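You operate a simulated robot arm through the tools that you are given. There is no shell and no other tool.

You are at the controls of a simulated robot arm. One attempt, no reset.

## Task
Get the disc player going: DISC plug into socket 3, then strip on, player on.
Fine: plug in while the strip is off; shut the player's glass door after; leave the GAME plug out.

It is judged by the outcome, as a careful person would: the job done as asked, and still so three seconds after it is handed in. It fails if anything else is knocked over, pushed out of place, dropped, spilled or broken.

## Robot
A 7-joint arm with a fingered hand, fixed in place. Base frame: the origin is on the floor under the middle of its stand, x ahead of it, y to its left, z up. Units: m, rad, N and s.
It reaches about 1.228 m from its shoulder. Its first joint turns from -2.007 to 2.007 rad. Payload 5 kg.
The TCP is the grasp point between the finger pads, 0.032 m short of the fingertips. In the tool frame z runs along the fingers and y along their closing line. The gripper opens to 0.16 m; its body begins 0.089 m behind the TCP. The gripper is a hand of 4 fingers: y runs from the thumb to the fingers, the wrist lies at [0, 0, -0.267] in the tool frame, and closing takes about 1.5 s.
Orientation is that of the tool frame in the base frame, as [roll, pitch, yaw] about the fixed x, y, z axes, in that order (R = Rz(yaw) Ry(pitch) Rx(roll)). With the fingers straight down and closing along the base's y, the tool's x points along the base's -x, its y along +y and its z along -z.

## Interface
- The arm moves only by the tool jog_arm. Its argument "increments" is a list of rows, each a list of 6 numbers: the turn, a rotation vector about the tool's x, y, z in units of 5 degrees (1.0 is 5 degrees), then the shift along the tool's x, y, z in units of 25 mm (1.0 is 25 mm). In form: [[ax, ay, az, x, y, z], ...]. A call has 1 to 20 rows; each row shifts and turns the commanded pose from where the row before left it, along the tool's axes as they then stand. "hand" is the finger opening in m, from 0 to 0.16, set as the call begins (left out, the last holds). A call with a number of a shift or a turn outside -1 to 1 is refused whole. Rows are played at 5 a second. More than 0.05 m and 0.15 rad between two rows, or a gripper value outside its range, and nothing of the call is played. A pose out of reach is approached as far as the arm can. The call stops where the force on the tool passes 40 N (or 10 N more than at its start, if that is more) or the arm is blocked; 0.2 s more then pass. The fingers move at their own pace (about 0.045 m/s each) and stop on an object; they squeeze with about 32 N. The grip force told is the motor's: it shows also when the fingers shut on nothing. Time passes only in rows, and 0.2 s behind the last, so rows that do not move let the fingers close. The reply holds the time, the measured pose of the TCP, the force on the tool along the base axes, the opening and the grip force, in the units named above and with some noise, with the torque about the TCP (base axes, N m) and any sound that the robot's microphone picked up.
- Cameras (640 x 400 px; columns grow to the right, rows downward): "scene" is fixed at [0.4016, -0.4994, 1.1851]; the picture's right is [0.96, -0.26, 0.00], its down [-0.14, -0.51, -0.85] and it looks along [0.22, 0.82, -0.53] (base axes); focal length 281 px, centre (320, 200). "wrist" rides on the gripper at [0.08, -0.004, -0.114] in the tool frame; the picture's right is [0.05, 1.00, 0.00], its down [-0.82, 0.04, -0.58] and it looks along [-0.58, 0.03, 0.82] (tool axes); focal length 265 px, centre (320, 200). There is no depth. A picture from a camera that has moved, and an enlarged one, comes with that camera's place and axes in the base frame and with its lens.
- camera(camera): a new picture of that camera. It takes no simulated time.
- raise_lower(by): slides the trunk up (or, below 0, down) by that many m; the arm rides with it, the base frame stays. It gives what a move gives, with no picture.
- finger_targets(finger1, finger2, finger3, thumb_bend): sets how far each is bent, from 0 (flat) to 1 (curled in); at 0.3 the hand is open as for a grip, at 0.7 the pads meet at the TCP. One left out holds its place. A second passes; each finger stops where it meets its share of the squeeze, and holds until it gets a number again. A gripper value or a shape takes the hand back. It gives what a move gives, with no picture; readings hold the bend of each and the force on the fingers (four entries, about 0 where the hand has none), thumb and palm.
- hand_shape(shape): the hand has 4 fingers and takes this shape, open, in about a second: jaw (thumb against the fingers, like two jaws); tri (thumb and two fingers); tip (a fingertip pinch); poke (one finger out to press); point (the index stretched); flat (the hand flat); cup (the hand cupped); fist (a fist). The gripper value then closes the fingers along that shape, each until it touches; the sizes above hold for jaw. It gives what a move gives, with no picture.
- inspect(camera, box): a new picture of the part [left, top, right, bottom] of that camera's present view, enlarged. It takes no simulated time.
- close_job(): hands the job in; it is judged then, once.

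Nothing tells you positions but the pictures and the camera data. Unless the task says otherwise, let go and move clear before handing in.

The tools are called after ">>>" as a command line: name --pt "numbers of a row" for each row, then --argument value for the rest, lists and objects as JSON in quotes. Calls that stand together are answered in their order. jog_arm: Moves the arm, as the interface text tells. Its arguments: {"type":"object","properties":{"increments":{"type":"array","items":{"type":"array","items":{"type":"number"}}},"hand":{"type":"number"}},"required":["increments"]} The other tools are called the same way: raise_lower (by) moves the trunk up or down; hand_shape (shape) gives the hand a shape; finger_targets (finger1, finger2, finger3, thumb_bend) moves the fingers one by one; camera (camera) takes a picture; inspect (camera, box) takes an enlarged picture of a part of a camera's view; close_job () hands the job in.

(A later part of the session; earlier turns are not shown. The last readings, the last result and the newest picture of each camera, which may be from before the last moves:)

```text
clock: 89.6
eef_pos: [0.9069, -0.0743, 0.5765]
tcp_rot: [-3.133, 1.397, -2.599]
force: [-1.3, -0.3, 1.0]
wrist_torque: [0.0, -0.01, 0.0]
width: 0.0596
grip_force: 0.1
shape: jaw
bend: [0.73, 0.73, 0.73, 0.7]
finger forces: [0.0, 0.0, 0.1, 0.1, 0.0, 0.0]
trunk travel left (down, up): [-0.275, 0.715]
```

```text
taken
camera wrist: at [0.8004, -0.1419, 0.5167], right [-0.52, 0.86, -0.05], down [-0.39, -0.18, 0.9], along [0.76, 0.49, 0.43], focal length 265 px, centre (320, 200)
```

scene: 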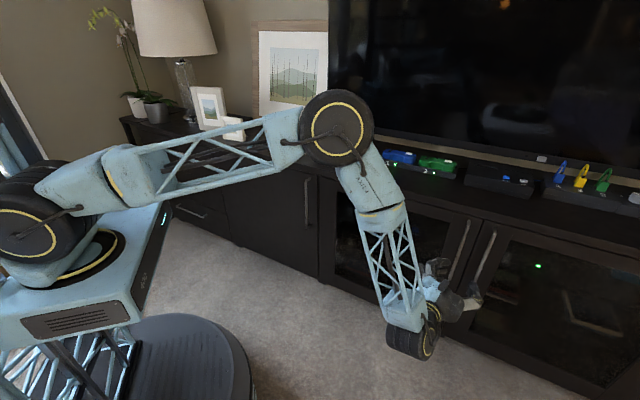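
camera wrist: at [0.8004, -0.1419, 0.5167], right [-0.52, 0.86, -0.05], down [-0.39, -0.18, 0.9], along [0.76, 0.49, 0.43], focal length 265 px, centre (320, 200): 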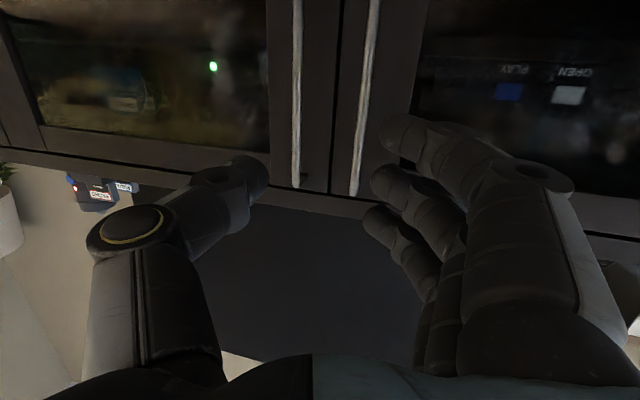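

Lean is at 80° with good posture. I'll finish levelling, shift left 4.5 cm and move most of the way in.

>>> jog_arm --pt "0 -1 0 0 0 0" --pt "0 -1 0 0 0 0" --pt "0 0 0 0 0.9 0" --pt "0 0 0 0 0.9 0" --pt "0 0 0 0 0 0.8" --pt "0 0 0 0 0 0.8" --pt "0 0 0 0 0 0.8" --pt "0 0 0 0 0 0.8" --pt "0 0 0 0 0 0.8"

>>> camera --camera "wrist"

>>> camera --camera "scene"

```text
clock: 91.6
eef_pos: [0.9709, 0.0145, 0.5754]
tcp_rot: [-1.72, 1.568, -1.185]
force: [0.6, -1.1, 0.1]
wrist_torque: [-0.04, 0.03, 0.04]
width: 0.0593
grip_force: 0.0
shape: jaw
bend: [0.73, 0.73, 0.73, 0.7]
finger forces: [0.0, 0.1, 0.0, 0.0, 0.0, 0.0]
trunk travel left (down, up): [-0.275, 0.715]
```

```text
taken
camera wrist: at [0.8738, -0.0466, 0.495], right [-0.51, 0.86, -0.05], down [-0.52, -0.26, 0.82], along [0.69, 0.44, 0.58], focal length 265 px, centre (320, 200)
```

wrist: 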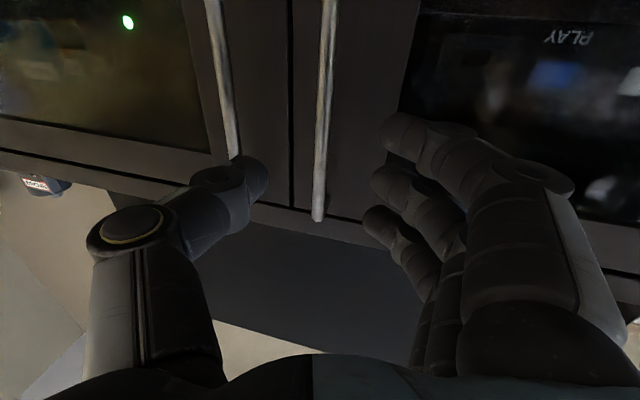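

```text
taken
```

scene: 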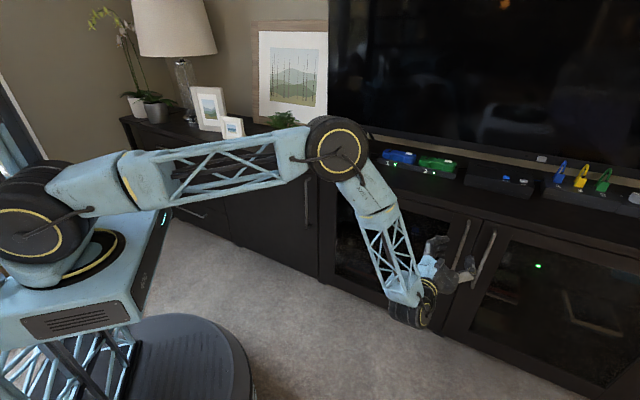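

The bar is centred. I'll advance the last 5 cm and close.

>>> jog_arm --pt "0 0 0 0 0 0.5" --pt "0 0 0 0 0 0.5" --pt "0 0 0 0 0 0.5" --pt "0 0 0 0 0 0.5"

>>> camera --camera "wrist"

```text
clock: 92.6
eef_pos: [1.0139, 0.0403, 0.574]
tcp_rot: [-1.639, 1.569, -1.106]
force: [0.7, -0.1, 0.4]
wrist_torque: [-0.04, 0.01, -0.04]
width: 0.0598
grip_force: 0.2
shape: jaw
bend: [0.73, 0.73, 0.73, 0.7]
finger forces: [0.0, 0.1, 0.1, 0.0, 0.0, 0.0]
trunk travel left (down, up): [-0.275, 0.715]
```

```text
taken
camera wrist: at [0.9173, -0.0213, 0.4933], right [-0.51, 0.86, -0.05], down [-0.52, -0.26, 0.82], along [0.69, 0.44, 0.58], focal length 265 px, centre (320, 200)
```

wrist: 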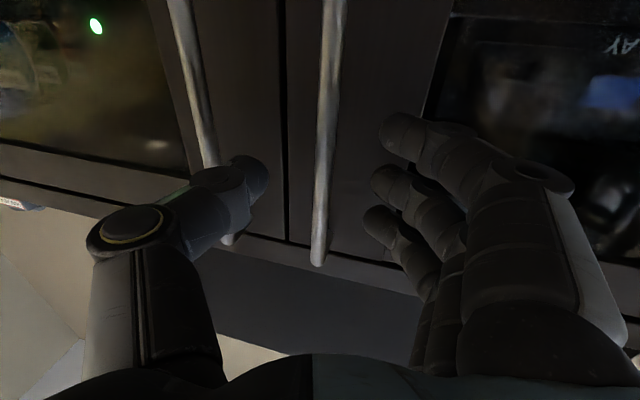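

The bar is about 1 cm ahead of the grasp point. I'll nudge 3 mm more and close.

>>> jog_arm --pt "0 0 0 0 0.06 0.14" --pt "0 0 0 0 0 0" --pt "0 0 0 0 0 0" --pt "0 0 0 0 0 0" --pt "0 0 0 0 0 0" --pt "0 0 0 0 0 0" --pt "0 0 0 0 0 0" --hand 0.0

>>> camera --camera "wrist"

```text
clock: 94.2
eef_pos: [1.0161, 0.0428, 0.5747]
tcp_rot: [-1.748, 1.57, -1.216]
force: [0.6, 0.1, -0.5]
wrist_torque: [0.01, 0.01, -0.02]
width: 0.0059
grip_force: 32.0
shape: jaw
bend: [0.71, 0.71, 0.71, 0.7]
finger forces: [9.4, 9.5, 9.3, 0.0, 28.5, 0.1]
trunk travel left (down, up): [-0.275, 0.715]
```

```text
taken
camera wrist: at [0.9192, -0.0179, 0.4935], right [-0.51, 0.86, -0.05], down [-0.52, -0.26, 0.82], along [0.69, 0.44, 0.58], focal length 265 px, centre (320, 200)
```

wrist: 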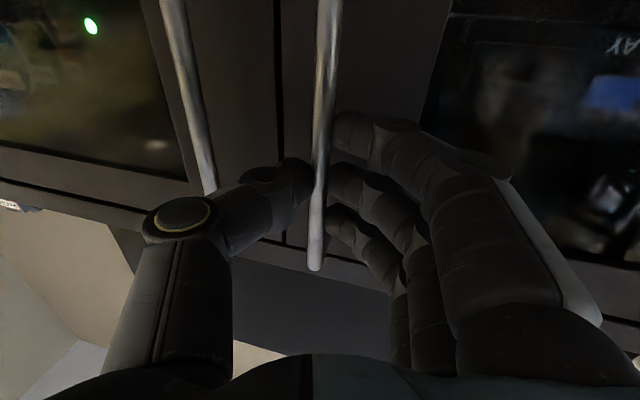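

All three fingers and the thumb grip the bar firmly. I'll pull gently along the arc.

>>> jog_arm --pt "0 0 0 0 -0.122 -0.77" --pt "0 0 0 0 -0.095 -0.777"

>>> camera --camera "wrist"

>>> inspect --camera "scene" --box '[380, 180, 520, 290]'

```text
clock: 94.8
eef_pos: [0.9868, 0.0184, 0.573]
tcp_rot: [-2.316, 1.568, -1.783]
force: [2.4, -3.0, -1.2]
wrist_torque: [-0.02, 0.02, -0.1]
width: 0.0063
grip_force: 31.7
shape: jaw
bend: [0.71, 0.71, 0.71, 0.71]
finger forces: [9.8, 9.6, 9.7, 0.1, 32.0, 0.1]
trunk travel left (down, up): [-0.275, 0.715]
```

```text
taken
camera wrist: at [0.8889, -0.0428, 0.4937], right [-0.51, 0.86, -0.05], down [-0.52, -0.26, 0.82], along [0.69, 0.44, 0.58], focal length 265 px, centre (320, 200)
```

wrist: 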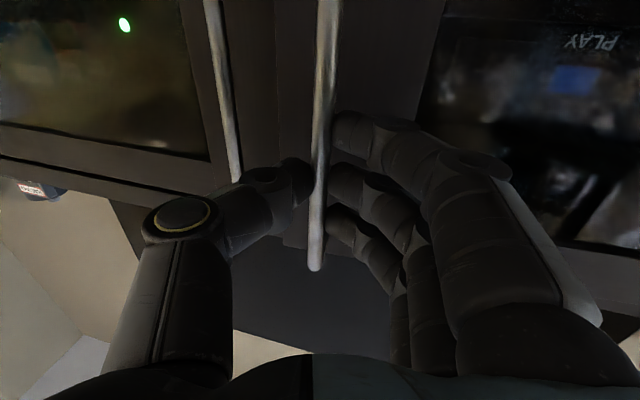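

```text
3.64 times, centred on (450, 235) of scene
camera zoom: at [0.4016, -0.4994, 1.1851], right [0.96, -0.26, 0.0], down [-0.14, -0.51, -0.85], along [0.22, 0.82, -0.53], focal length 1021 px, centre (-153, 73)
```

zoom: 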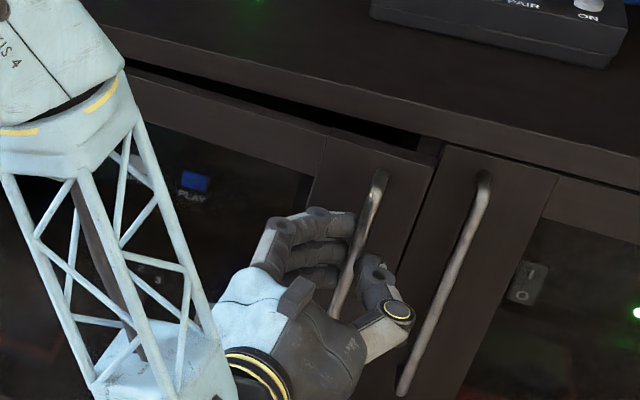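

The door is swinging open. I'll continue along the arc.

>>> jog_arm --pt "0 0 0 0 -0.08 -0.777" --pt "0 0 0 0 -0.06 -0.777" --pt "0 0 0 0 -0.02 -0.777" --pt "0 0 0 0 0.0 -0.783" --pt "0 0 0 0 0.03 -0.777" --pt "0 0 0 0 0.06 -0.777"

>>> camera --camera "wrist"

>>> camera --camera "scene"

```text
clock: 96.2
eef_pos: [0.8847, -0.0426, 0.5738]
tcp_rot: [-2.45, 1.57, -1.919]
force: [6.0, -12.1, -11.0]
wrist_torque: [-0.12, 0.17, -0.41]
width: 0.0061
grip_force: 32.3
shape: jaw
bend: [0.7, 0.71, 0.71, 0.71]
finger forces: [9.1, 9.0, 9.3, 0.0, 38.3, 0.0]
trunk travel left (down, up): [-0.275, 0.715]
```

```text
taken
camera wrist: at [0.7885, -0.1043, 0.4941], right [-0.51, 0.86, -0.05], down [-0.52, -0.26, 0.82], along [0.69, 0.44, 0.58], focal length 265 px, centre (320, 200)
```

wrist: 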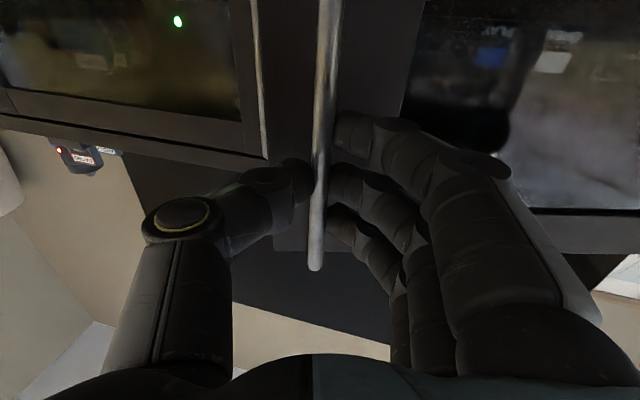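

```text
taken
```

scene: 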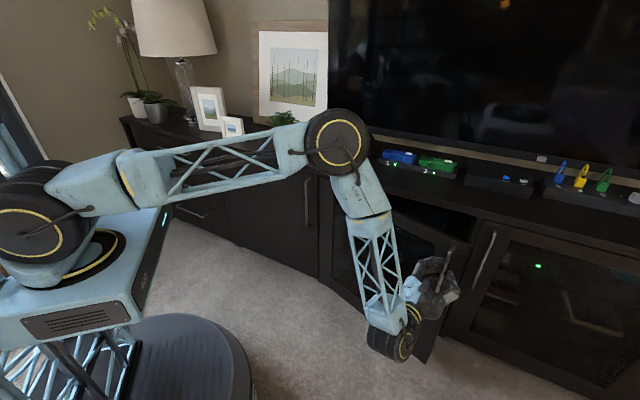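

The door is at about 16°. I'll keep pulling while turning the hand with the door.

>>> jog_arm --pt "0.4 0 0 0 -0.03 -0.774" --pt "0.4 0 0 0 0.09 -0.776" --pt "0.4 0 0 0 0.09 -0.776" --pt "0.4 0 0 0 0.1 -0.772"

>>> camera --camera "wrist"

>>> camera --camera "scene"

```text
clock: 97.2
eef_pos: [0.8159, -0.0711, 0.5746]
tcp_rot: [0.896, 1.571, 1.293]
force: [-3.1, 12.6, -6.2]
wrist_torque: [-0.07, 0.08, 0.24]
width: 0.0061
grip_force: 31.9
shape: jaw
bend: [0.7, 0.7, 0.7, 0.71]
finger forces: [12.8, 12.8, 12.9, 0.1, 26.3, 0.1]
trunk travel left (down, up): [-0.275, 0.715]
```

```text
taken
camera wrist: at [0.7105, -0.1185, 0.4939], right [-0.38, 0.92, -0.05], down [-0.55, -0.18, 0.82], along [0.74, 0.34, 0.58], focal length 265 px, centre (320, 200)
```

wrist: 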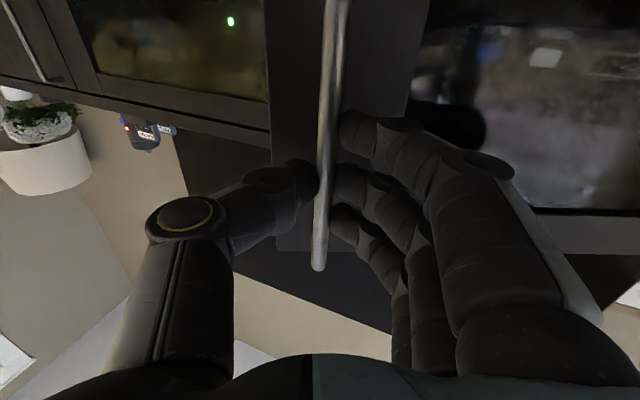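

```text
taken
```

scene: 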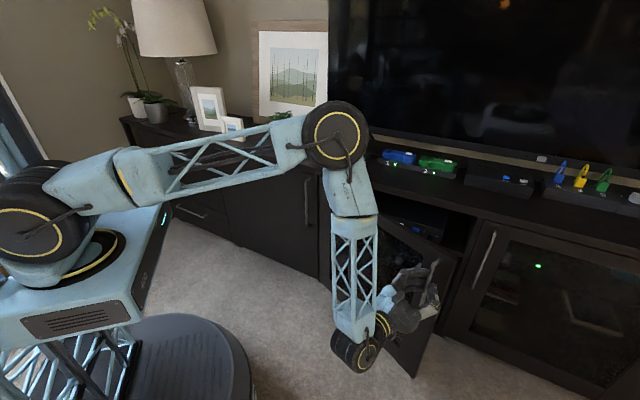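

The door is now at about 24°. I'll continue with a small sideways relief.

>>> jog_arm --pt "0.4 0 0 0 0.16 -0.776" --pt "0.4 0 0 0 0.095 -0.776" --pt "0.4 0 0 0 0.097 -0.772"

>>> camera --camera "wrist"

>>> camera --camera "scene"

```text
clock: 98.0
eef_pos: [0.7556, -0.0839, 0.5748]
tcp_rot: [-2.418, 1.568, -2.128]
force: [-2.6, 12.0, -12.0]
wrist_torque: [-0.1, 0.19, 0.26]
width: 0.0063
grip_force: 31.9
shape: jaw
bend: [0.7, 0.7, 0.7, 0.71]
finger forces: [12.6, 12.7, 12.6, 0.0, 26.5, 0.1]
trunk travel left (down, up): [-0.275, 0.715]
```

```text
taken
camera wrist: at [0.6478, -0.1206, 0.4943], right [-0.29, 0.96, -0.05], down [-0.56, -0.12, 0.82], along [0.77, 0.26, 0.58], focal length 265 px, centre (320, 200)
```

wrist: 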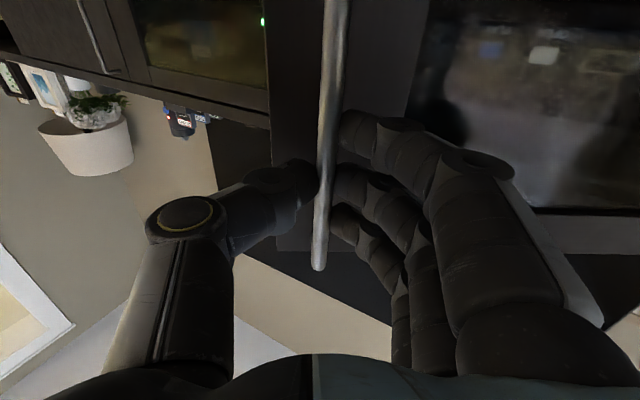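

```text
taken
```

scene: 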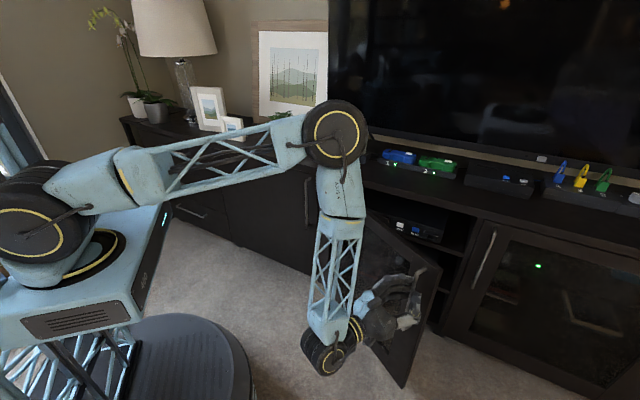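

The door is open about 30° and the player front is visible. I'll release the bar and back out.

>>> jog_arm --pt "0 0 0 0 0 0" --pt "0 0 0 0 0 0" --pt "0 0 0 0 0 0" --pt "0 0 0 0 0 0" --pt "0 0 0 0 0 0" --hand 0.06

>>> jog_arm --pt "0 0 0 0 0 -0.6" --pt "0 0 0 0 0 -0.6" --pt "0 0 0 0 0 -0.6" --pt "0 0 0 0 0 -0.6"

>>> camera --camera "wrist"

>>> camera --camera "scene"

```text
clock: 99.2
eef_pos: [0.7571, -0.0852, 0.5754]
tcp_rot: [-1.47, 1.57, -1.18]
force: [-0.3, -0.3, -0.1]
wrist_torque: [0.01, 0.0, 0.01]
width: 0.0595
grip_force: 0.0
shape: jaw
bend: [0.73, 0.73, 0.73, 0.7]
finger forces: [0.1, 0.1, 0.0, 0.0, 0.1, 0.0]
trunk travel left (down, up): [-0.275, 0.715]
```

```text
clock: 100.2
eef_pos: [0.6985, -0.0998, 0.5751]
tcp_rot: [-2.148, 1.569, -1.86]
force: [0.1, -0.6, 1.4]
wrist_torque: [0.01, -0.02, -0.03]
width: 0.0593
grip_force: 0.0
shape: jaw
bend: [0.73, 0.73, 0.73, 0.7]
finger forces: [0.0, 0.1, 0.0, 0.0, 0.0, 0.1]
trunk travel left (down, up): [-0.275, 0.715]
```

```text
taken
camera wrist: at [0.5903, -0.1369, 0.4947], right [-0.29, 0.96, -0.05], down [-0.57, -0.12, 0.82], along [0.77, 0.26, 0.58], focal length 265 px, centre (320, 200)
```

wrist: 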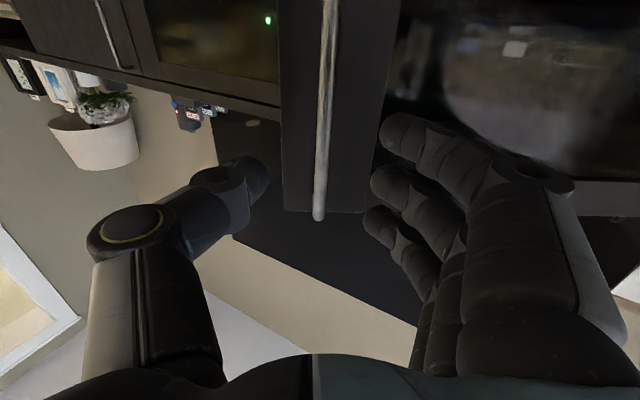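

```text
taken
```

scene: 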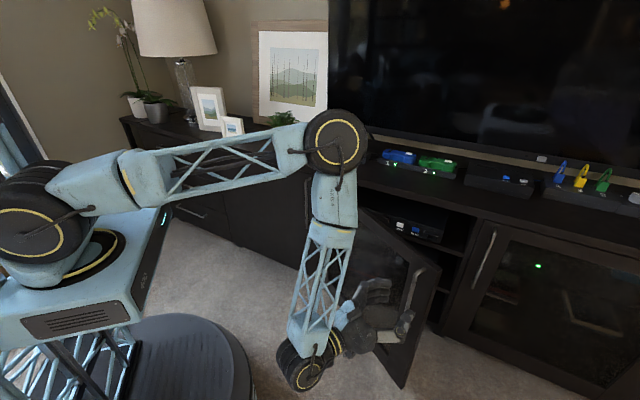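

The door stays put at about 30°. The hand is clear, so I'll raise the trunk back to its original height.

>>> raise_lower --by 0.35

>>> camera --camera "scene"

```text
clock: 103.6
eef_pos: [0.6979, -0.1014, 0.9248]
tcp_rot: [-1.614, 1.57, -1.324]
force: [0.8, -0.1, 0.7]
wrist_torque: [-0.02, -0.01, -0.02]
width: 0.0593
grip_force: 0.1
shape: jaw
bend: [0.73, 0.73, 0.73, 0.7]
finger forces: [0.1, 0.0, 0.1, 0.0, 0.0, 0.0]
trunk travel left (down, up): [-0.625, 0.365]
```

```text
taken
```

scene: 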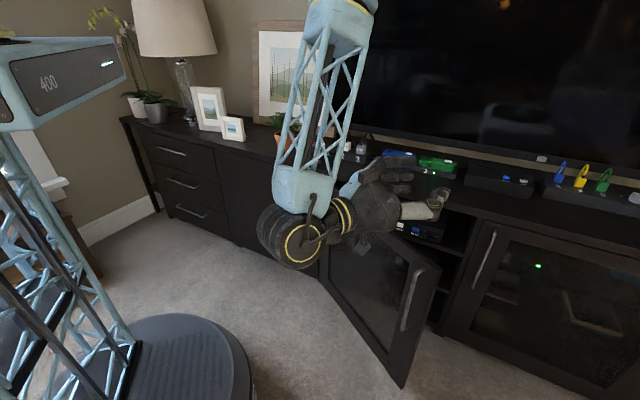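

Now I'll turn the hand fingers-down here, above the door, so I can reach behind it and push it wider.

>>> jog_arm --pt "0 1 0 0 0 0" --pt "0 1 0 0 0 0" --pt "0 1 0 0 0 0" --pt "0 1 0 0 0 0" --pt "0 1 0 0 0 0" --pt "0 1 0 0 0 0" --pt "0 1 0 0 0 0" --pt "0 1 0 0 0 0" --pt "0 1 0 0 0 0" --pt "0 1 0 0 0 0" --pt "0 1 0 0 0 0" --pt "0 1 0 0 0 0" --pt "0 1 0 0 0 0" --pt "0 1 0 0 0 0" --pt "0 1 0 0 0 0" --pt "0 1 0 0 0 0" --pt "0 1 0 0 0 0" --pt "0 1 0 0 0 0" --hand 0.02

>>> camera --camera "wrist"

>>> camera --camera "scene"

```text
clock: 107.4
eef_pos: [0.6997, -0.1016, 0.9253]
tcp_rot: [-3.139, -0.002, -2.853]
force: [-0.6, -1.0, -0.4]
wrist_torque: [0.02, 0.01, 0.02]
width: 0.0205
grip_force: 0.1
shape: jaw
bend: [0.72, 0.72, 0.72, 0.7]
finger forces: [0.0, 0.1, 0.0, 0.1, 0.1, 0.0]
trunk travel left (down, up): [-0.625, 0.365]
```

```text
taken
camera wrist: at [0.6229, -0.1275, 1.0393], right [-0.33, 0.94, 0.0], down [0.77, 0.27, 0.58], along [0.54, 0.19, -0.82], focal length 265 px, centre (320, 200)
```

wrist: 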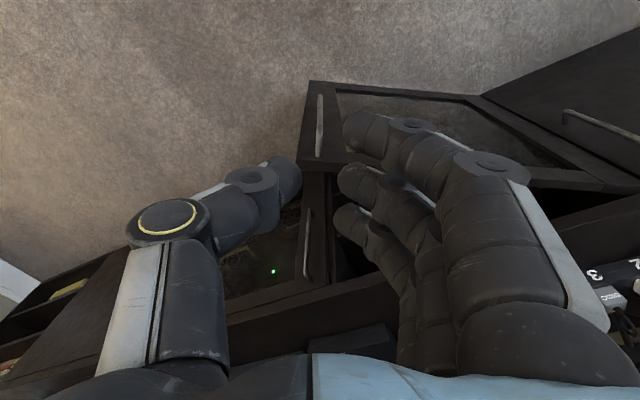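

```text
taken
```

scene: 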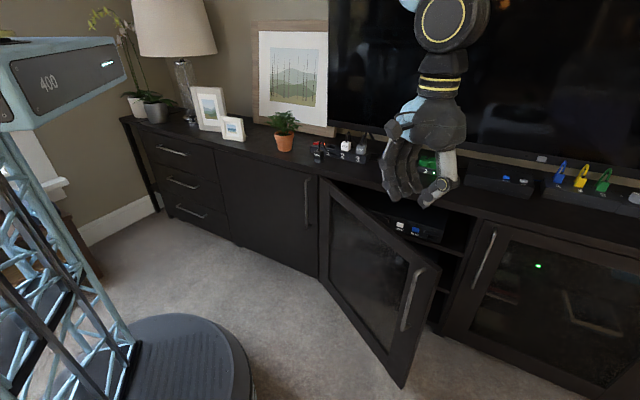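

I have a clear view: the door's free edge is at about p≈0.52, q≈0.65. I'll move above the gap behind the door and look before descending.

>>> jog_arm --pt "0 0 0 -0.935 0.263 0.557" --pt "0 0 0 -0.935 0.263 0.557" --pt "0 0 0 -0.935 0.263 0.557" --pt "0 0 0 -0.935 0.263 0.557" --pt "0 0 0 -0.935 0.263 0.557" --pt "0 0 0 -0.935 0.263 0.557" --pt "0 0 0 -0.935 0.263 0.557" --pt "0 0 0 -0.935 0.263 0.557" --pt "0 0 0 -0.935 0.263 0.557"

>>> camera --camera "wrist"

>>> camera --camera "scene"

```text
clock: 109.4
eef_pos: [0.8843, 0.0162, 0.8006]
tcp_rot: [-3.139, 0.0, -2.852]
force: [-1.1, -0.1, 0.2]
wrist_torque: [0.0, 0.04, 0.01]
width: 0.0203
grip_force: 0.1
shape: jaw
bend: [0.72, 0.72, 0.72, 0.7]
finger forces: [0.1, 0.0, 0.0, 0.1, 0.1, 0.0]
trunk travel left (down, up): [-0.625, 0.365]
```

```text
taken
camera wrist: at [0.8077, -0.0098, 0.9135], right [-0.33, 0.94, 0.0], down [0.77, 0.27, 0.58], along [0.54, 0.19, -0.82], focal length 265 px, centre (320, 200)
```

wrist: 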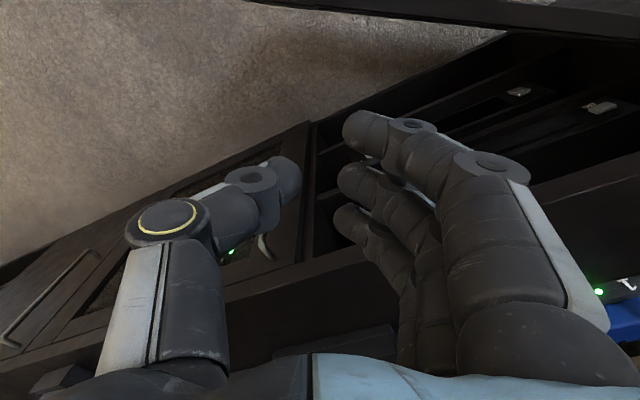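

```text
taken
```

scene: 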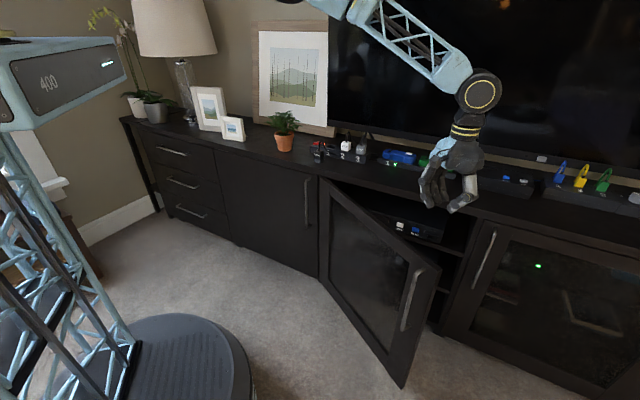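

The gap below is clear. I'll lower the fingers behind the door.

>>> jog_arm --pt "0 0 0 0 0 0.95" --pt "0 0 0 0 0 0.95" --pt "0 0 0 0 0 0.95" --pt "0 0 0 0 0 0.95" --pt "0 0 0 0 0 0.95" --pt "0 0 0 0 0 0.95" --pt "0 0 0 0 0 0.95" --pt "0 0 0 0 0 0.95"

>>> camera --camera "scene"

>>> inspect --camera "scene" --box '[360, 150, 520, 290]'

```text
clock: 111.2
eef_pos: [0.885, 0.0151, 0.6086]
tcp_rot: [-3.139, 0.0, -2.852]
force: [-0.2, -0.1, -0.7]
wrist_torque: [-0.03, 0.01, -0.01]
width: 0.0203
grip_force: 0.1
shape: jaw
bend: [0.72, 0.72, 0.72, 0.7]
finger forces: [0.0, 0.0, 0.0, 0.1, 0.0, 0.1]
trunk travel left (down, up): [-0.625, 0.365]
```

```text
taken
```

scene: 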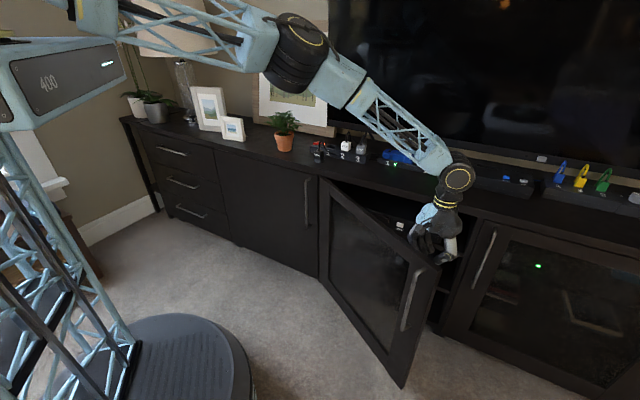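

```text
2.86 times, centred on (440, 220) of scene
camera zoom: at [0.4016, -0.4994, 1.1851], right [0.96, -0.26, 0.0], down [-0.14, -0.51, -0.85], along [0.22, 0.82, -0.53], focal length 802 px, centre (-23, 143)
```

zoom: 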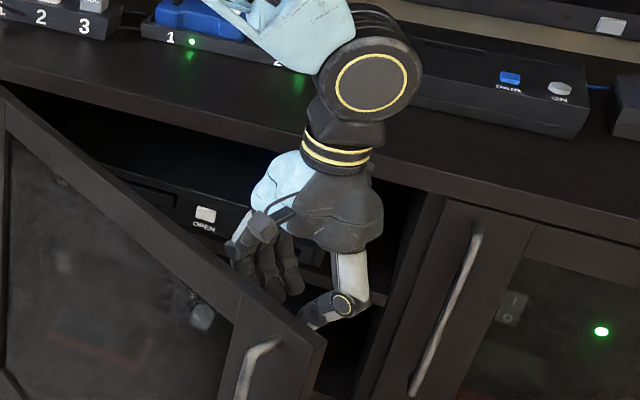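

The fingers hang behind the door top. I'll press against the inner face and sweep the door wider along its arc.

>>> jog_arm --pt "0 0 0 0.624 0.04 0" --pt "0 0 0 0.624 0.04 0" --pt "0 0 0.5 0.872 -0.087 0" --pt "0 0 0.5 0.872 -0.087 0" --pt "0 0 0.5 0.872 -0.087 0" --pt "0 0 0.5 0.872 -0.087 0"

>>> camera --camera "scene"

>>> camera --camera "wrist"

```text
clock: 112.6
eef_pos: [0.7712, -0.0191, 0.6091]
tcp_rot: [-3.139, -0.001, -3.028]
force: [-0.2, 0.1, 0.1]
wrist_torque: [0.02, 0.04, 0.01]
width: 0.0204
grip_force: 0.0
shape: jaw
bend: [0.72, 0.72, 0.72, 0.7]
finger forces: [0.1, 0.0, 0.0, 0.1, 0.1, 0.1]
trunk travel left (down, up): [-0.625, 0.365]
```

```text
taken
```

scene: 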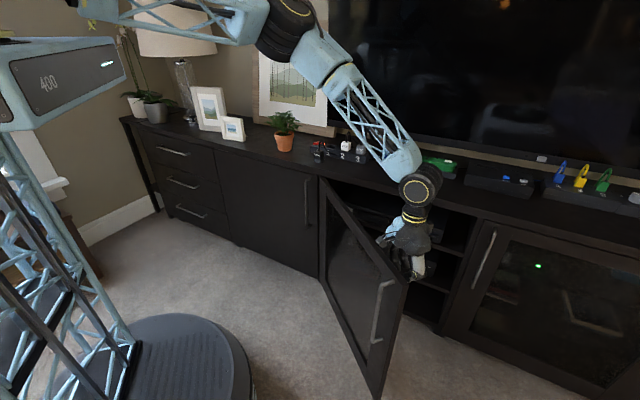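

```text
taken
camera wrist: at [0.6905, -0.0324, 0.7234], right [-0.17, 0.99, 0.0], down [0.8, 0.14, 0.58], along [0.57, 0.09, -0.82], focal length 265 px, centre (320, 200)
```

wrist: 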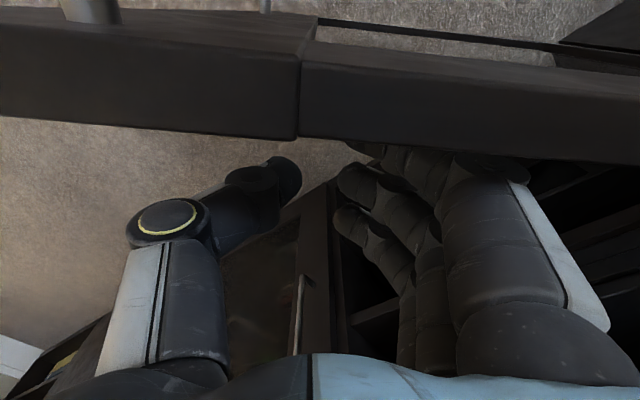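

The door moves freely with almost no force. I'll continue the sweep.

>>> jog_arm --pt "0 0 0.5 0.872 -0.087 0" --pt "0 0 0.5 0.872 -0.087 0" --pt "0 0 0.5 0.872 -0.087 0" --pt "0 0 0.5 0.872 -0.087 0" --pt "0 0 0.5 0.872 -0.087 0" --pt "0 0 0.5 0.872 -0.087 0"

>>> camera --camera "scene"

```text
clock: 114.0
eef_pos: [0.6411, -0.0331, 0.6076]
tcp_rot: [-3.141, 0.001, 2.994]
force: [-0.4, -0.2, 0.1]
wrist_torque: [-0.02, -0.02, 0.03]
width: 0.0206
grip_force: 0.1
shape: jaw
bend: [0.72, 0.72, 0.72, 0.7]
finger forces: [0.0, 0.1, 0.1, 0.0, 0.1, 0.1]
trunk travel left (down, up): [-0.625, 0.365]
```

```text
taken
```

scene: 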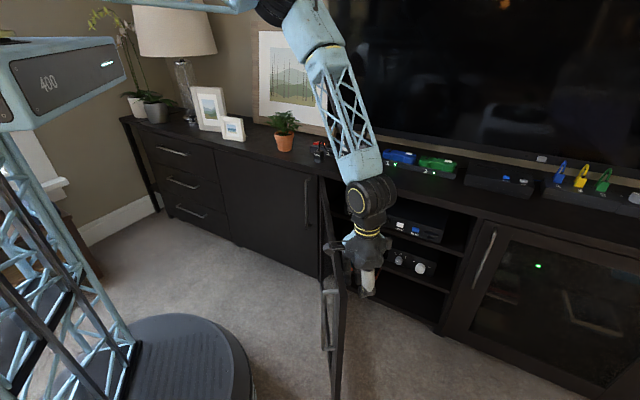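

The door is at about 55°. A little further will give good access to the player.

>>> jog_arm --pt "0 0 0.5 0.872 -0.087 0" --pt "0 0 0.5 0.872 -0.087 0" --pt "0 0 0.5 0.872 -0.087 0" --pt "0 0 0.5 0.872 -0.087 0" --pt "0 0 0.5 0.872 -0.087 0"

>>> camera --camera "scene"

>>> camera --camera "wrist"

```text
clock: 115.2
eef_pos: [0.5321, -0.0195, 0.6095]
tcp_rot: [-3.141, -0.001, 2.777]
force: [0.9, 0.4, -0.1]
wrist_torque: [0.0, 0.0, -0.02]
width: 0.0203
grip_force: 0.1
shape: jaw
bend: [0.72, 0.72, 0.72, 0.7]
finger forces: [0.0, 0.0, 0.0, 0.0, 0.1, 0.0]
trunk travel left (down, up): [-0.625, 0.365]
```

```text
taken
```

scene: 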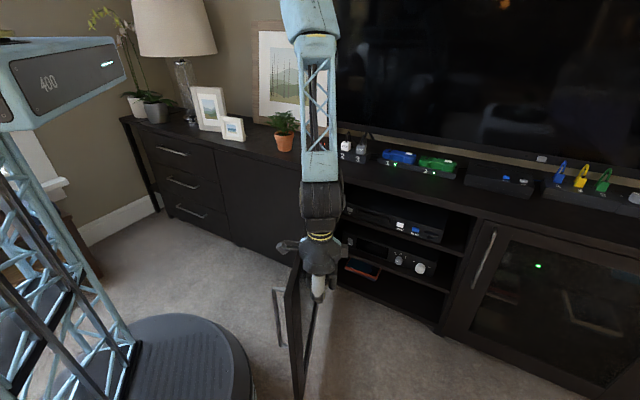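

```text
taken
camera wrist: at [0.4549, 0.006, 0.7233], right [0.31, 0.95, 0.0], down [0.78, -0.25, 0.58], along [0.55, -0.18, -0.82], focal length 265 px, centre (320, 200)
```

wrist: 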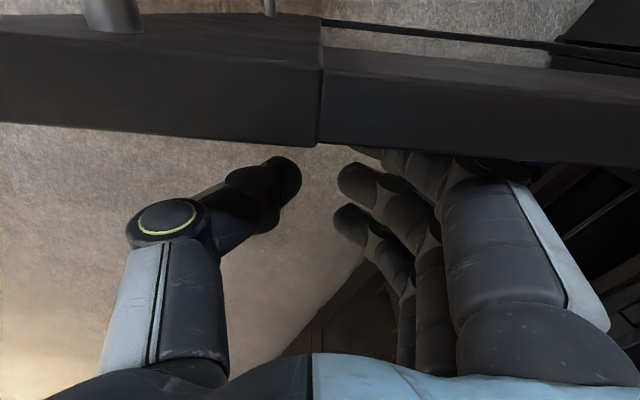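

The door is at about 66°. I'll move off it, rise, and look at the player's front.

>>> jog_arm --pt "0 0 0 -0.9 0 0" --pt "0 0 0 -0.9 0 0" --pt "0 0 0 -0.9 0 0" --pt "0 0 0 0 0 -1" --pt "0 0 0 0 0 -1" --pt "0 0 0 0 0 -1" --pt "0 0 0 0 0 -1" --pt "0 0 0 0 0 -1" --pt "0 0 0 0 0 -1" --pt "0 0 0 0 0 -1" --pt "0 0 0 0 0 -1" --pt "0 0 0 0 0 -1" --pt "0 0 0 0 0 -1"

>>> camera --camera "scene"

>>> inspect --camera "scene" --box '[320, 180, 460, 280]'

```text
clock: 118.0
eef_pos: [0.5933, -0.0427, 0.8611]
tcp_rot: [-3.139, 0.002, 2.776]
force: [0.3, 0.0, -0.4]
wrist_torque: [-0.02, -0.02, -0.03]
width: 0.0208
grip_force: 0.0
shape: jaw
bend: [0.72, 0.72, 0.72, 0.7]
finger forces: [0.1, 0.0, 0.1, 0.1, 0.1, 0.1]
trunk travel left (down, up): [-0.625, 0.365]
```

```text
taken
```

scene: 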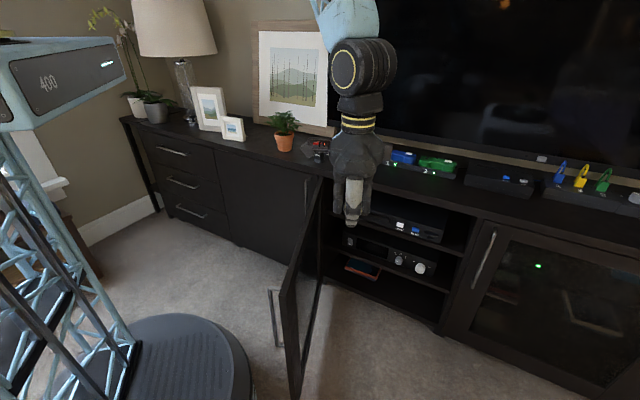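

```text
4.00 times, centred on (390, 230) of scene
camera zoom: at [0.4016, -0.4994, 1.1851], right [0.96, -0.26, 0.0], down [-0.14, -0.51, -0.85], along [0.22, 0.82, -0.53], focal length 1123 px, centre (40, 80)
```

zoom: 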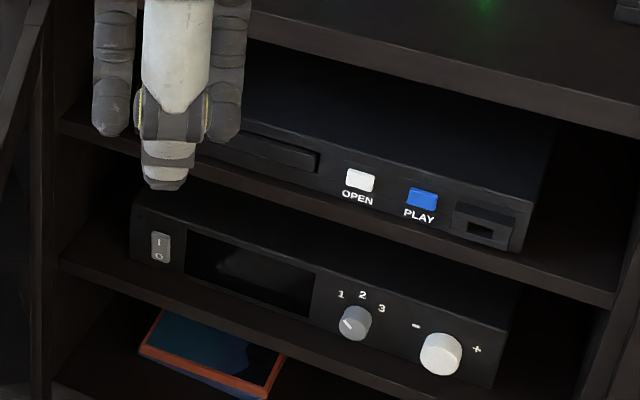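

The compartment is open: the player is the upper unit and the hand hides its ON button at the moment. I'll turn the hand to face the cabinet, lean it 45° and set finger 3 as the poking finger, since it will lead at that lean.

>>> jog_arm --pt "0 0 -0.943 0 0 0" --pt "0 0 -0.943 0 0 0" --pt "0 0 -0.943 0 0 0" --pt "0 0 -0.943 0 0 0" --pt "0 0 -0.943 0 0 0" --pt "0 0 -0.943 0 0 0" --pt "0 0 -0.943 0 0 0" --pt "0 0 -0.943 0 0 0" --pt "0 0 -0.943 0 0 0" --pt "0 0 -0.943 0 0 0" --pt "0 0 -0.943 0 0 0" --pt "0 0 -0.943 0 0 0" --pt "0 0 -0.943 0 0 0" --pt "0 0 -0.943 0 0 0"

>>> jog_arm --pt "0 -1 0 0 0 0" --pt "0 -1 0 0 0 0" --pt "0 -1 0 0 0 0" --pt "0 -1 0 0 0 0" --pt "0 -1 0 0 0 0" --pt "0 -1 0 0 0 0" --pt "0 -1 0 0 0 0" --pt "0 -1 0 0 0 0" --pt "0 -1 0 0 0 0"

>>> finger_targets --finger1 1.0 --finger2 1.0 --finger3 0.6 --thumb_bend 1.0

>>> camera --camera "wrist"

>>> camera --camera "scene"

>>> inspect --camera "scene" --box '[320, 180, 460, 280]'

```text
clock: 121.0
eef_pos: [0.5951, -0.042, 0.86]
tcp_rot: [-3.14, -0.001, -2.355]
force: [-0.3, -0.7, -1.1]
wrist_torque: [-0.03, 0.02, -0.02]
width: 0.0204
grip_force: 0.0
shape: jaw
bend: [0.72, 0.72, 0.72, 0.7]
finger forces: [0.0, 0.0, 0.1, 0.1, 0.1, 0.1]
trunk travel left (down, up): [-0.625, 0.365]
```

```text
clock: 123.0
eef_pos: [0.5961, -0.0418, 0.8593]
tcp_rot: [-3.139, 0.787, -2.355]
force: [0.0, 1.2, -0.3]
wrist_torque: [-0.02, 0.0, -0.02]
width: 0.0203
grip_force: 0.1
shape: jaw
bend: [0.72, 0.72, 0.72, 0.7]
finger forces: [0.1, 0.1, 0.1, 0.1, 0.0, 0.0]
trunk travel left (down, up): [-0.625, 0.365]
```

```text
clock: 124.0
eef_pos: [0.5943, -0.0424, 0.8597]
tcp_rot: [-3.139, 0.784, -2.355]
force: [0.1, 0.2, 0.6]
wrist_torque: [0.01, 0.03, 0.04]
width: 0.0462
grip_force: 0.1
shape: fingers
bend: [1.0, 1.0, 0.6, 0.91]
finger forces: [0.0, 0.0, 0.0, 0.0, 0.0, 0.1]
trunk travel left (down, up): [-0.625, 0.365]
```

```text
taken
camera wrist: at [0.5006, -0.142, 0.8836], right [-0.73, 0.68, -0.04], down [0.09, 0.15, 0.98], along [0.68, 0.72, -0.17], focal length 265 px, centre (320, 200)
```

wrist: 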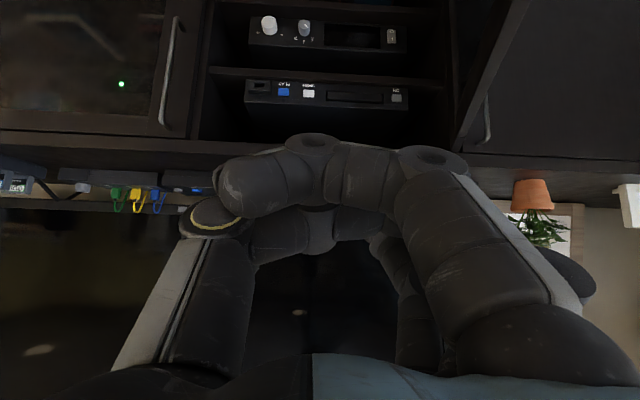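

```text
taken
```

scene: 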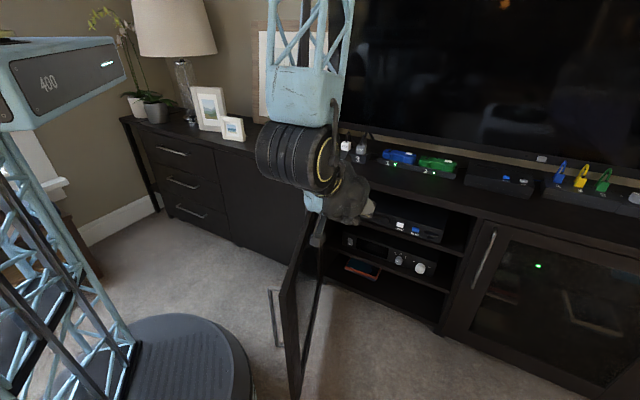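

```text
4.00 times, centred on (390, 230) of scene
camera zoom: at [0.4016, -0.4994, 1.1851], right [0.96, -0.26, 0.0], down [-0.14, -0.51, -0.85], along [0.22, 0.82, -0.53], focal length 1123 px, centre (40, 80)
```

zoom: 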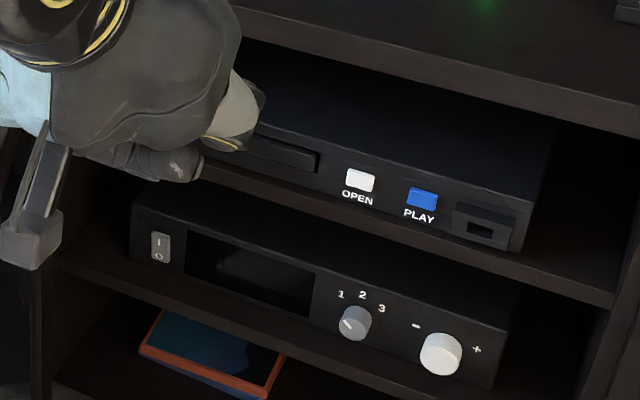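

Now the wrist camera sees the whole player: ON is on the left end (right side in this upside-down picture). I'll zoom in to measure it.

>>> inspect --camera "wrist" --box '[230, 60, 430, 130]'

>>> inspect --camera "wrist" --box '[370, 75, 430, 115]'

```text
3.20 times, centred on (330, 95) of wrist
camera zoom: at [0.5006, -0.142, 0.8836], right [-0.73, 0.68, -0.04], down [0.09, 0.15, 0.98], along [0.68, 0.72, -0.17], focal length 849 px, centre (288, 536)
```

zoom: 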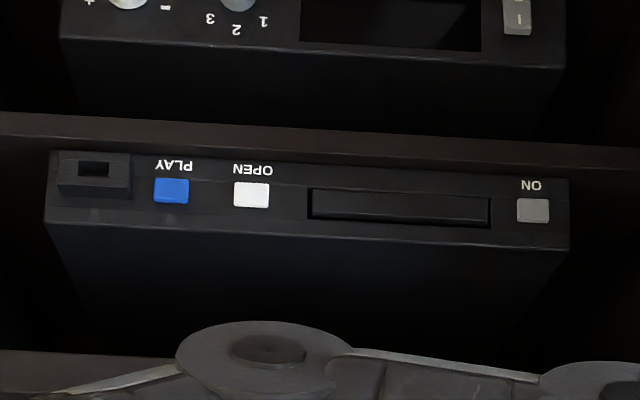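

```text
10.00 times, centred on (400, 95) of wrist
camera zoom: at [0.5006, -0.142, 0.8836], right [-0.73, 0.68, -0.04], down [0.09, 0.15, 0.98], along [0.68, 0.72, -0.17], focal length 2654 px, centre (-480, 1250)
```

zoom: 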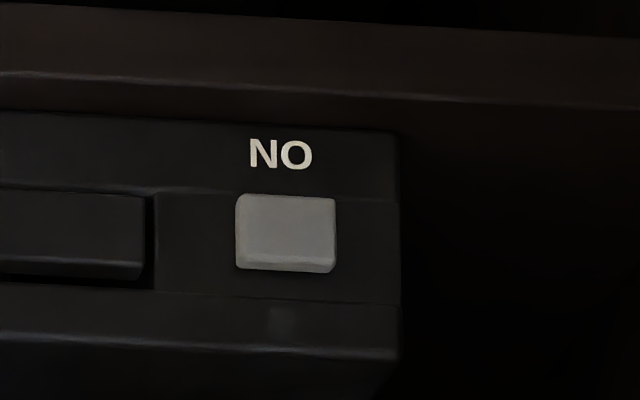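

ON measures 24×17 mm at p≈0.836, q≈0.262, z≈0.530. I'll angle the hand slightly from the right, away from the open door, and move to a staging point in front of the compartment.

>>> jog_arm --pt "-0.566 0 -0.566 0 0 0" --pt "-0.566 0 -0.566 0 0 0" --pt "-0.566 0 -0.566 0 0 0" --pt "0 1 0 0 0 0" --pt "0 0 0 -0.398 0.146 0.904" --pt "0 0 0 -0.398 0.146 0.904" --pt "0 0 0 -0.398 0.146 0.904" --pt "0 0 0 -0.398 0.146 0.904" --pt "0 0 0 -0.398 0.146 0.904" --pt "0 0 0 -0.398 0.146 0.904" --pt "0 0 0 -0.398 0.146 0.904" --pt "0 0 0 -0.398 0.146 0.904" --pt "0 0 0 -0.398 0.146 0.904" --pt "0 0 0 -0.398 0.146 0.904" --pt "0 0 0 -0.398 0.146 0.904"

>>> camera --camera "wrist"

>>> camera --camera "scene"

>>> inspect --camera "scene" --box '[320, 150, 480, 270]'

```text
clock: 127.2
eef_pos: [0.6938, 0.1865, 0.7389]
tcp_rot: [-3.139, 0.699, -2.144]
force: [-0.5, 0.0, -0.3]
wrist_torque: [-0.01, 0.02, 0.01]
width: 0.0463
grip_force: 0.2
shape: fingers
bend: [1.0, 1.0, 0.6, 0.91]
finger forces: [0.0, 0.0, 0.0, 0.0, 0.1, 0.0]
trunk travel left (down, up): [-0.625, 0.365]
```

```text
taken
camera wrist: at [0.6245, 0.0705, 0.7757], right [-0.86, 0.51, -0.03], down [0.1, 0.24, 0.97], along [0.5, 0.83, -0.26], focal length 265 px, centre (320, 200)
```

wrist: 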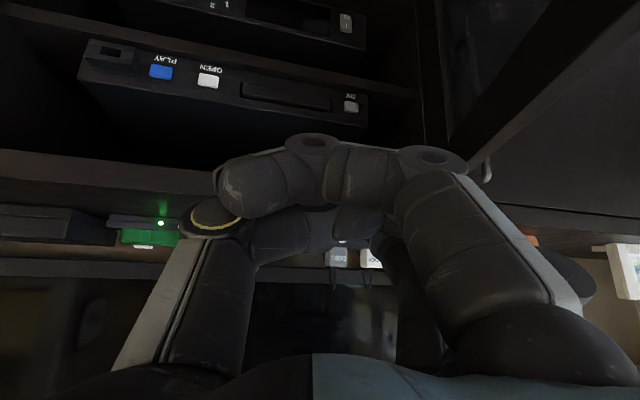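

```text
taken
```

scene: 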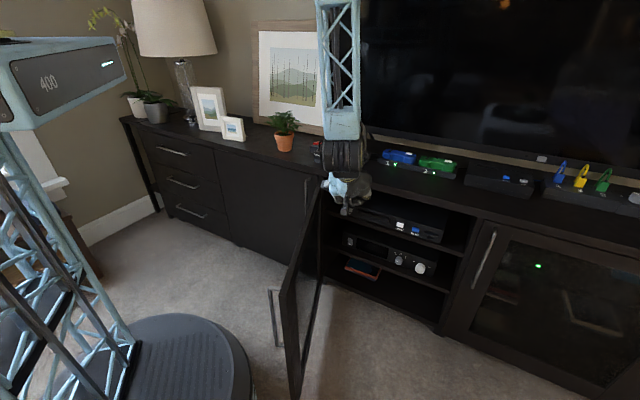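

```text
3.33 times, centred on (400, 210) of scene
camera zoom: at [0.4016, -0.4994, 1.1851], right [0.96, -0.26, 0.0], down [-0.14, -0.51, -0.85], along [0.22, 0.82, -0.53], focal length 936 px, centre (53, 167)
```

zoom: 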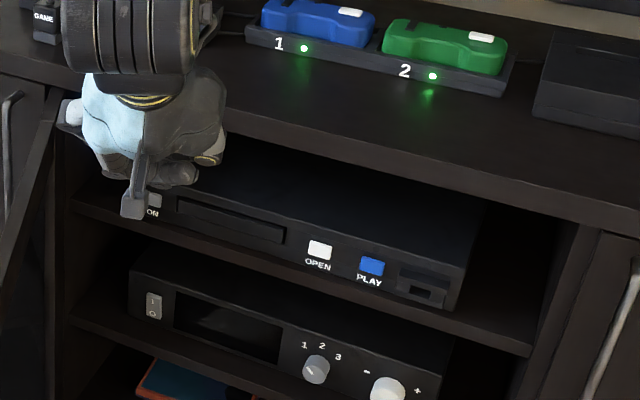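

The path to the button is clear of door and slab. I'll move down to about 6 cm in front of ON.

>>> jog_arm --pt "0 0 0 0.11 0.114 0.925" --pt "0 0 0 0.11 0.114 0.925" --pt "0 0 0 0.11 0.114 0.925" --pt "0 0 0 0.11 0.114 0.925" --pt "0 0 0 0.11 0.114 0.925" --pt "0 0 0 0.11 0.114 0.925" --pt "0 0 0 0.11 0.114 0.925" --pt "0 0 0 0.11 0.114 0.925"

>>> camera --camera "wrist"

>>> inspect --camera "scene" --box '[310, 160, 430, 260]'

```text
clock: 129.0
eef_pos: [0.7308, 0.2826, 0.5862]
tcp_rot: [-3.141, 0.695, -2.145]
force: [-0.2, 0.6, 0.3]
wrist_torque: [-0.01, 0.03, 0.0]
width: 0.0462
grip_force: 0.1
shape: fingers
bend: [1.0, 1.0, 0.6, 0.91]
finger forces: [0.1, 0.0, 0.0, 0.0, 0.0, 0.1]
trunk travel left (down, up): [-0.625, 0.365]
```

```text
taken
camera wrist: at [0.6592, 0.1675, 0.621], right [-0.86, 0.51, -0.03], down [0.1, 0.24, 0.97], along [0.5, 0.83, -0.26], focal length 265 px, centre (320, 200)
```

wrist: 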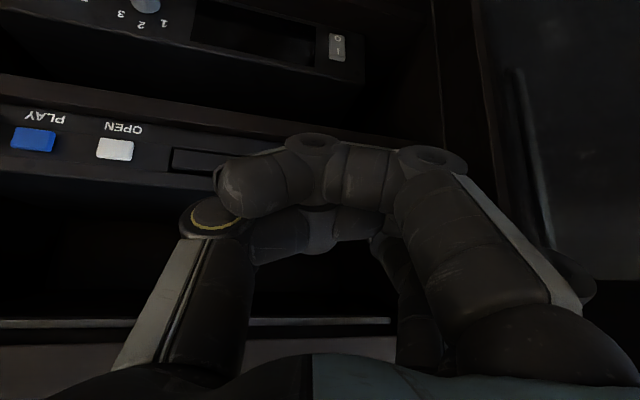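

```text
4.00 times, centred on (370, 210) of scene
camera zoom: at [0.4016, -0.4994, 1.1851], right [0.96, -0.26, 0.0], down [-0.14, -0.51, -0.85], along [0.22, 0.82, -0.53], focal length 1123 px, centre (120, 160)
```

zoom: 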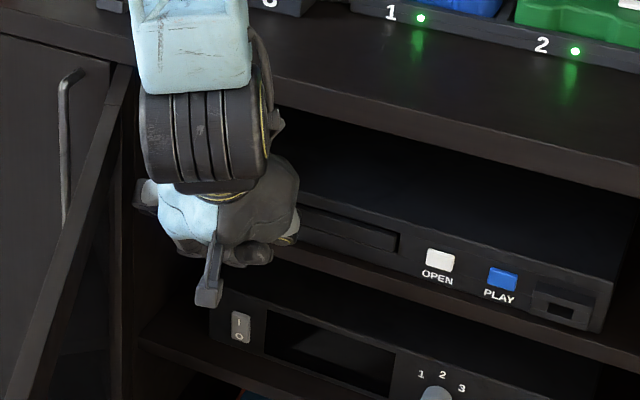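

ON is right ahead of the curled hand, hidden behind it as expected. I'll finish the descent and move in slowly.

>>> jog_arm --pt "0 0 0 0.11 0.114 0.925" --pt "0 0 0 0.11 0.114 0.925" --pt "0 0 0 -0.3 -0.085 0.252" --pt "0 0 0 -0.3 -0.085 0.252" --pt "0 0 0 -0.3 -0.085 0.252"

>>> inspect --camera "scene" --box '[320, 190, 400, 250]'

>>> camera --camera "wrist"

```text
clock: 130.2
eef_pos: [0.761, 0.3269, 0.5435]
tcp_rot: [-3.14, 0.697, -2.144]
force: [0.1, -0.6, 0.5]
wrist_torque: [0.02, -0.02, 0.0]
width: 0.0462
grip_force: 0.1
shape: fingers
bend: [1.0, 1.0, 0.6, 0.91]
finger forces: [0.0, 0.0, 0.1, 0.0, 0.0, 0.0]
trunk travel left (down, up): [-0.625, 0.365]
```

```text
6.67 times, centred on (360, 220) of scene
camera zoom: at [0.4016, -0.4994, 1.1851], right [0.96, -0.26, 0.0], down [-0.14, -0.51, -0.85], along [0.22, 0.82, -0.53], focal length 1872 px, centre (53, 67)
```

zoom: 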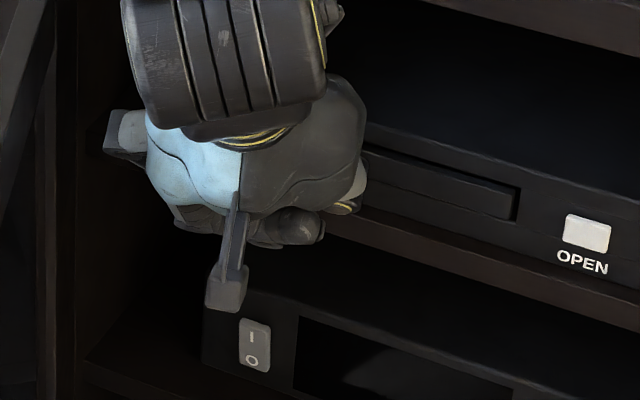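

```text
taken
camera wrist: at [0.69, 0.2121, 0.5795], right [-0.86, 0.51, -0.03], down [0.1, 0.24, 0.97], along [0.5, 0.83, -0.26], focal length 265 px, centre (320, 200)
```

wrist: 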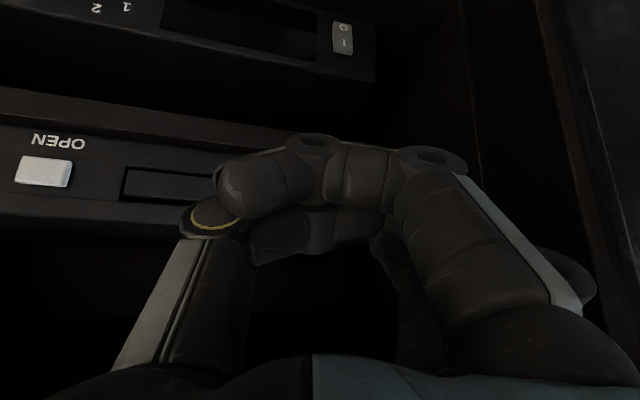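

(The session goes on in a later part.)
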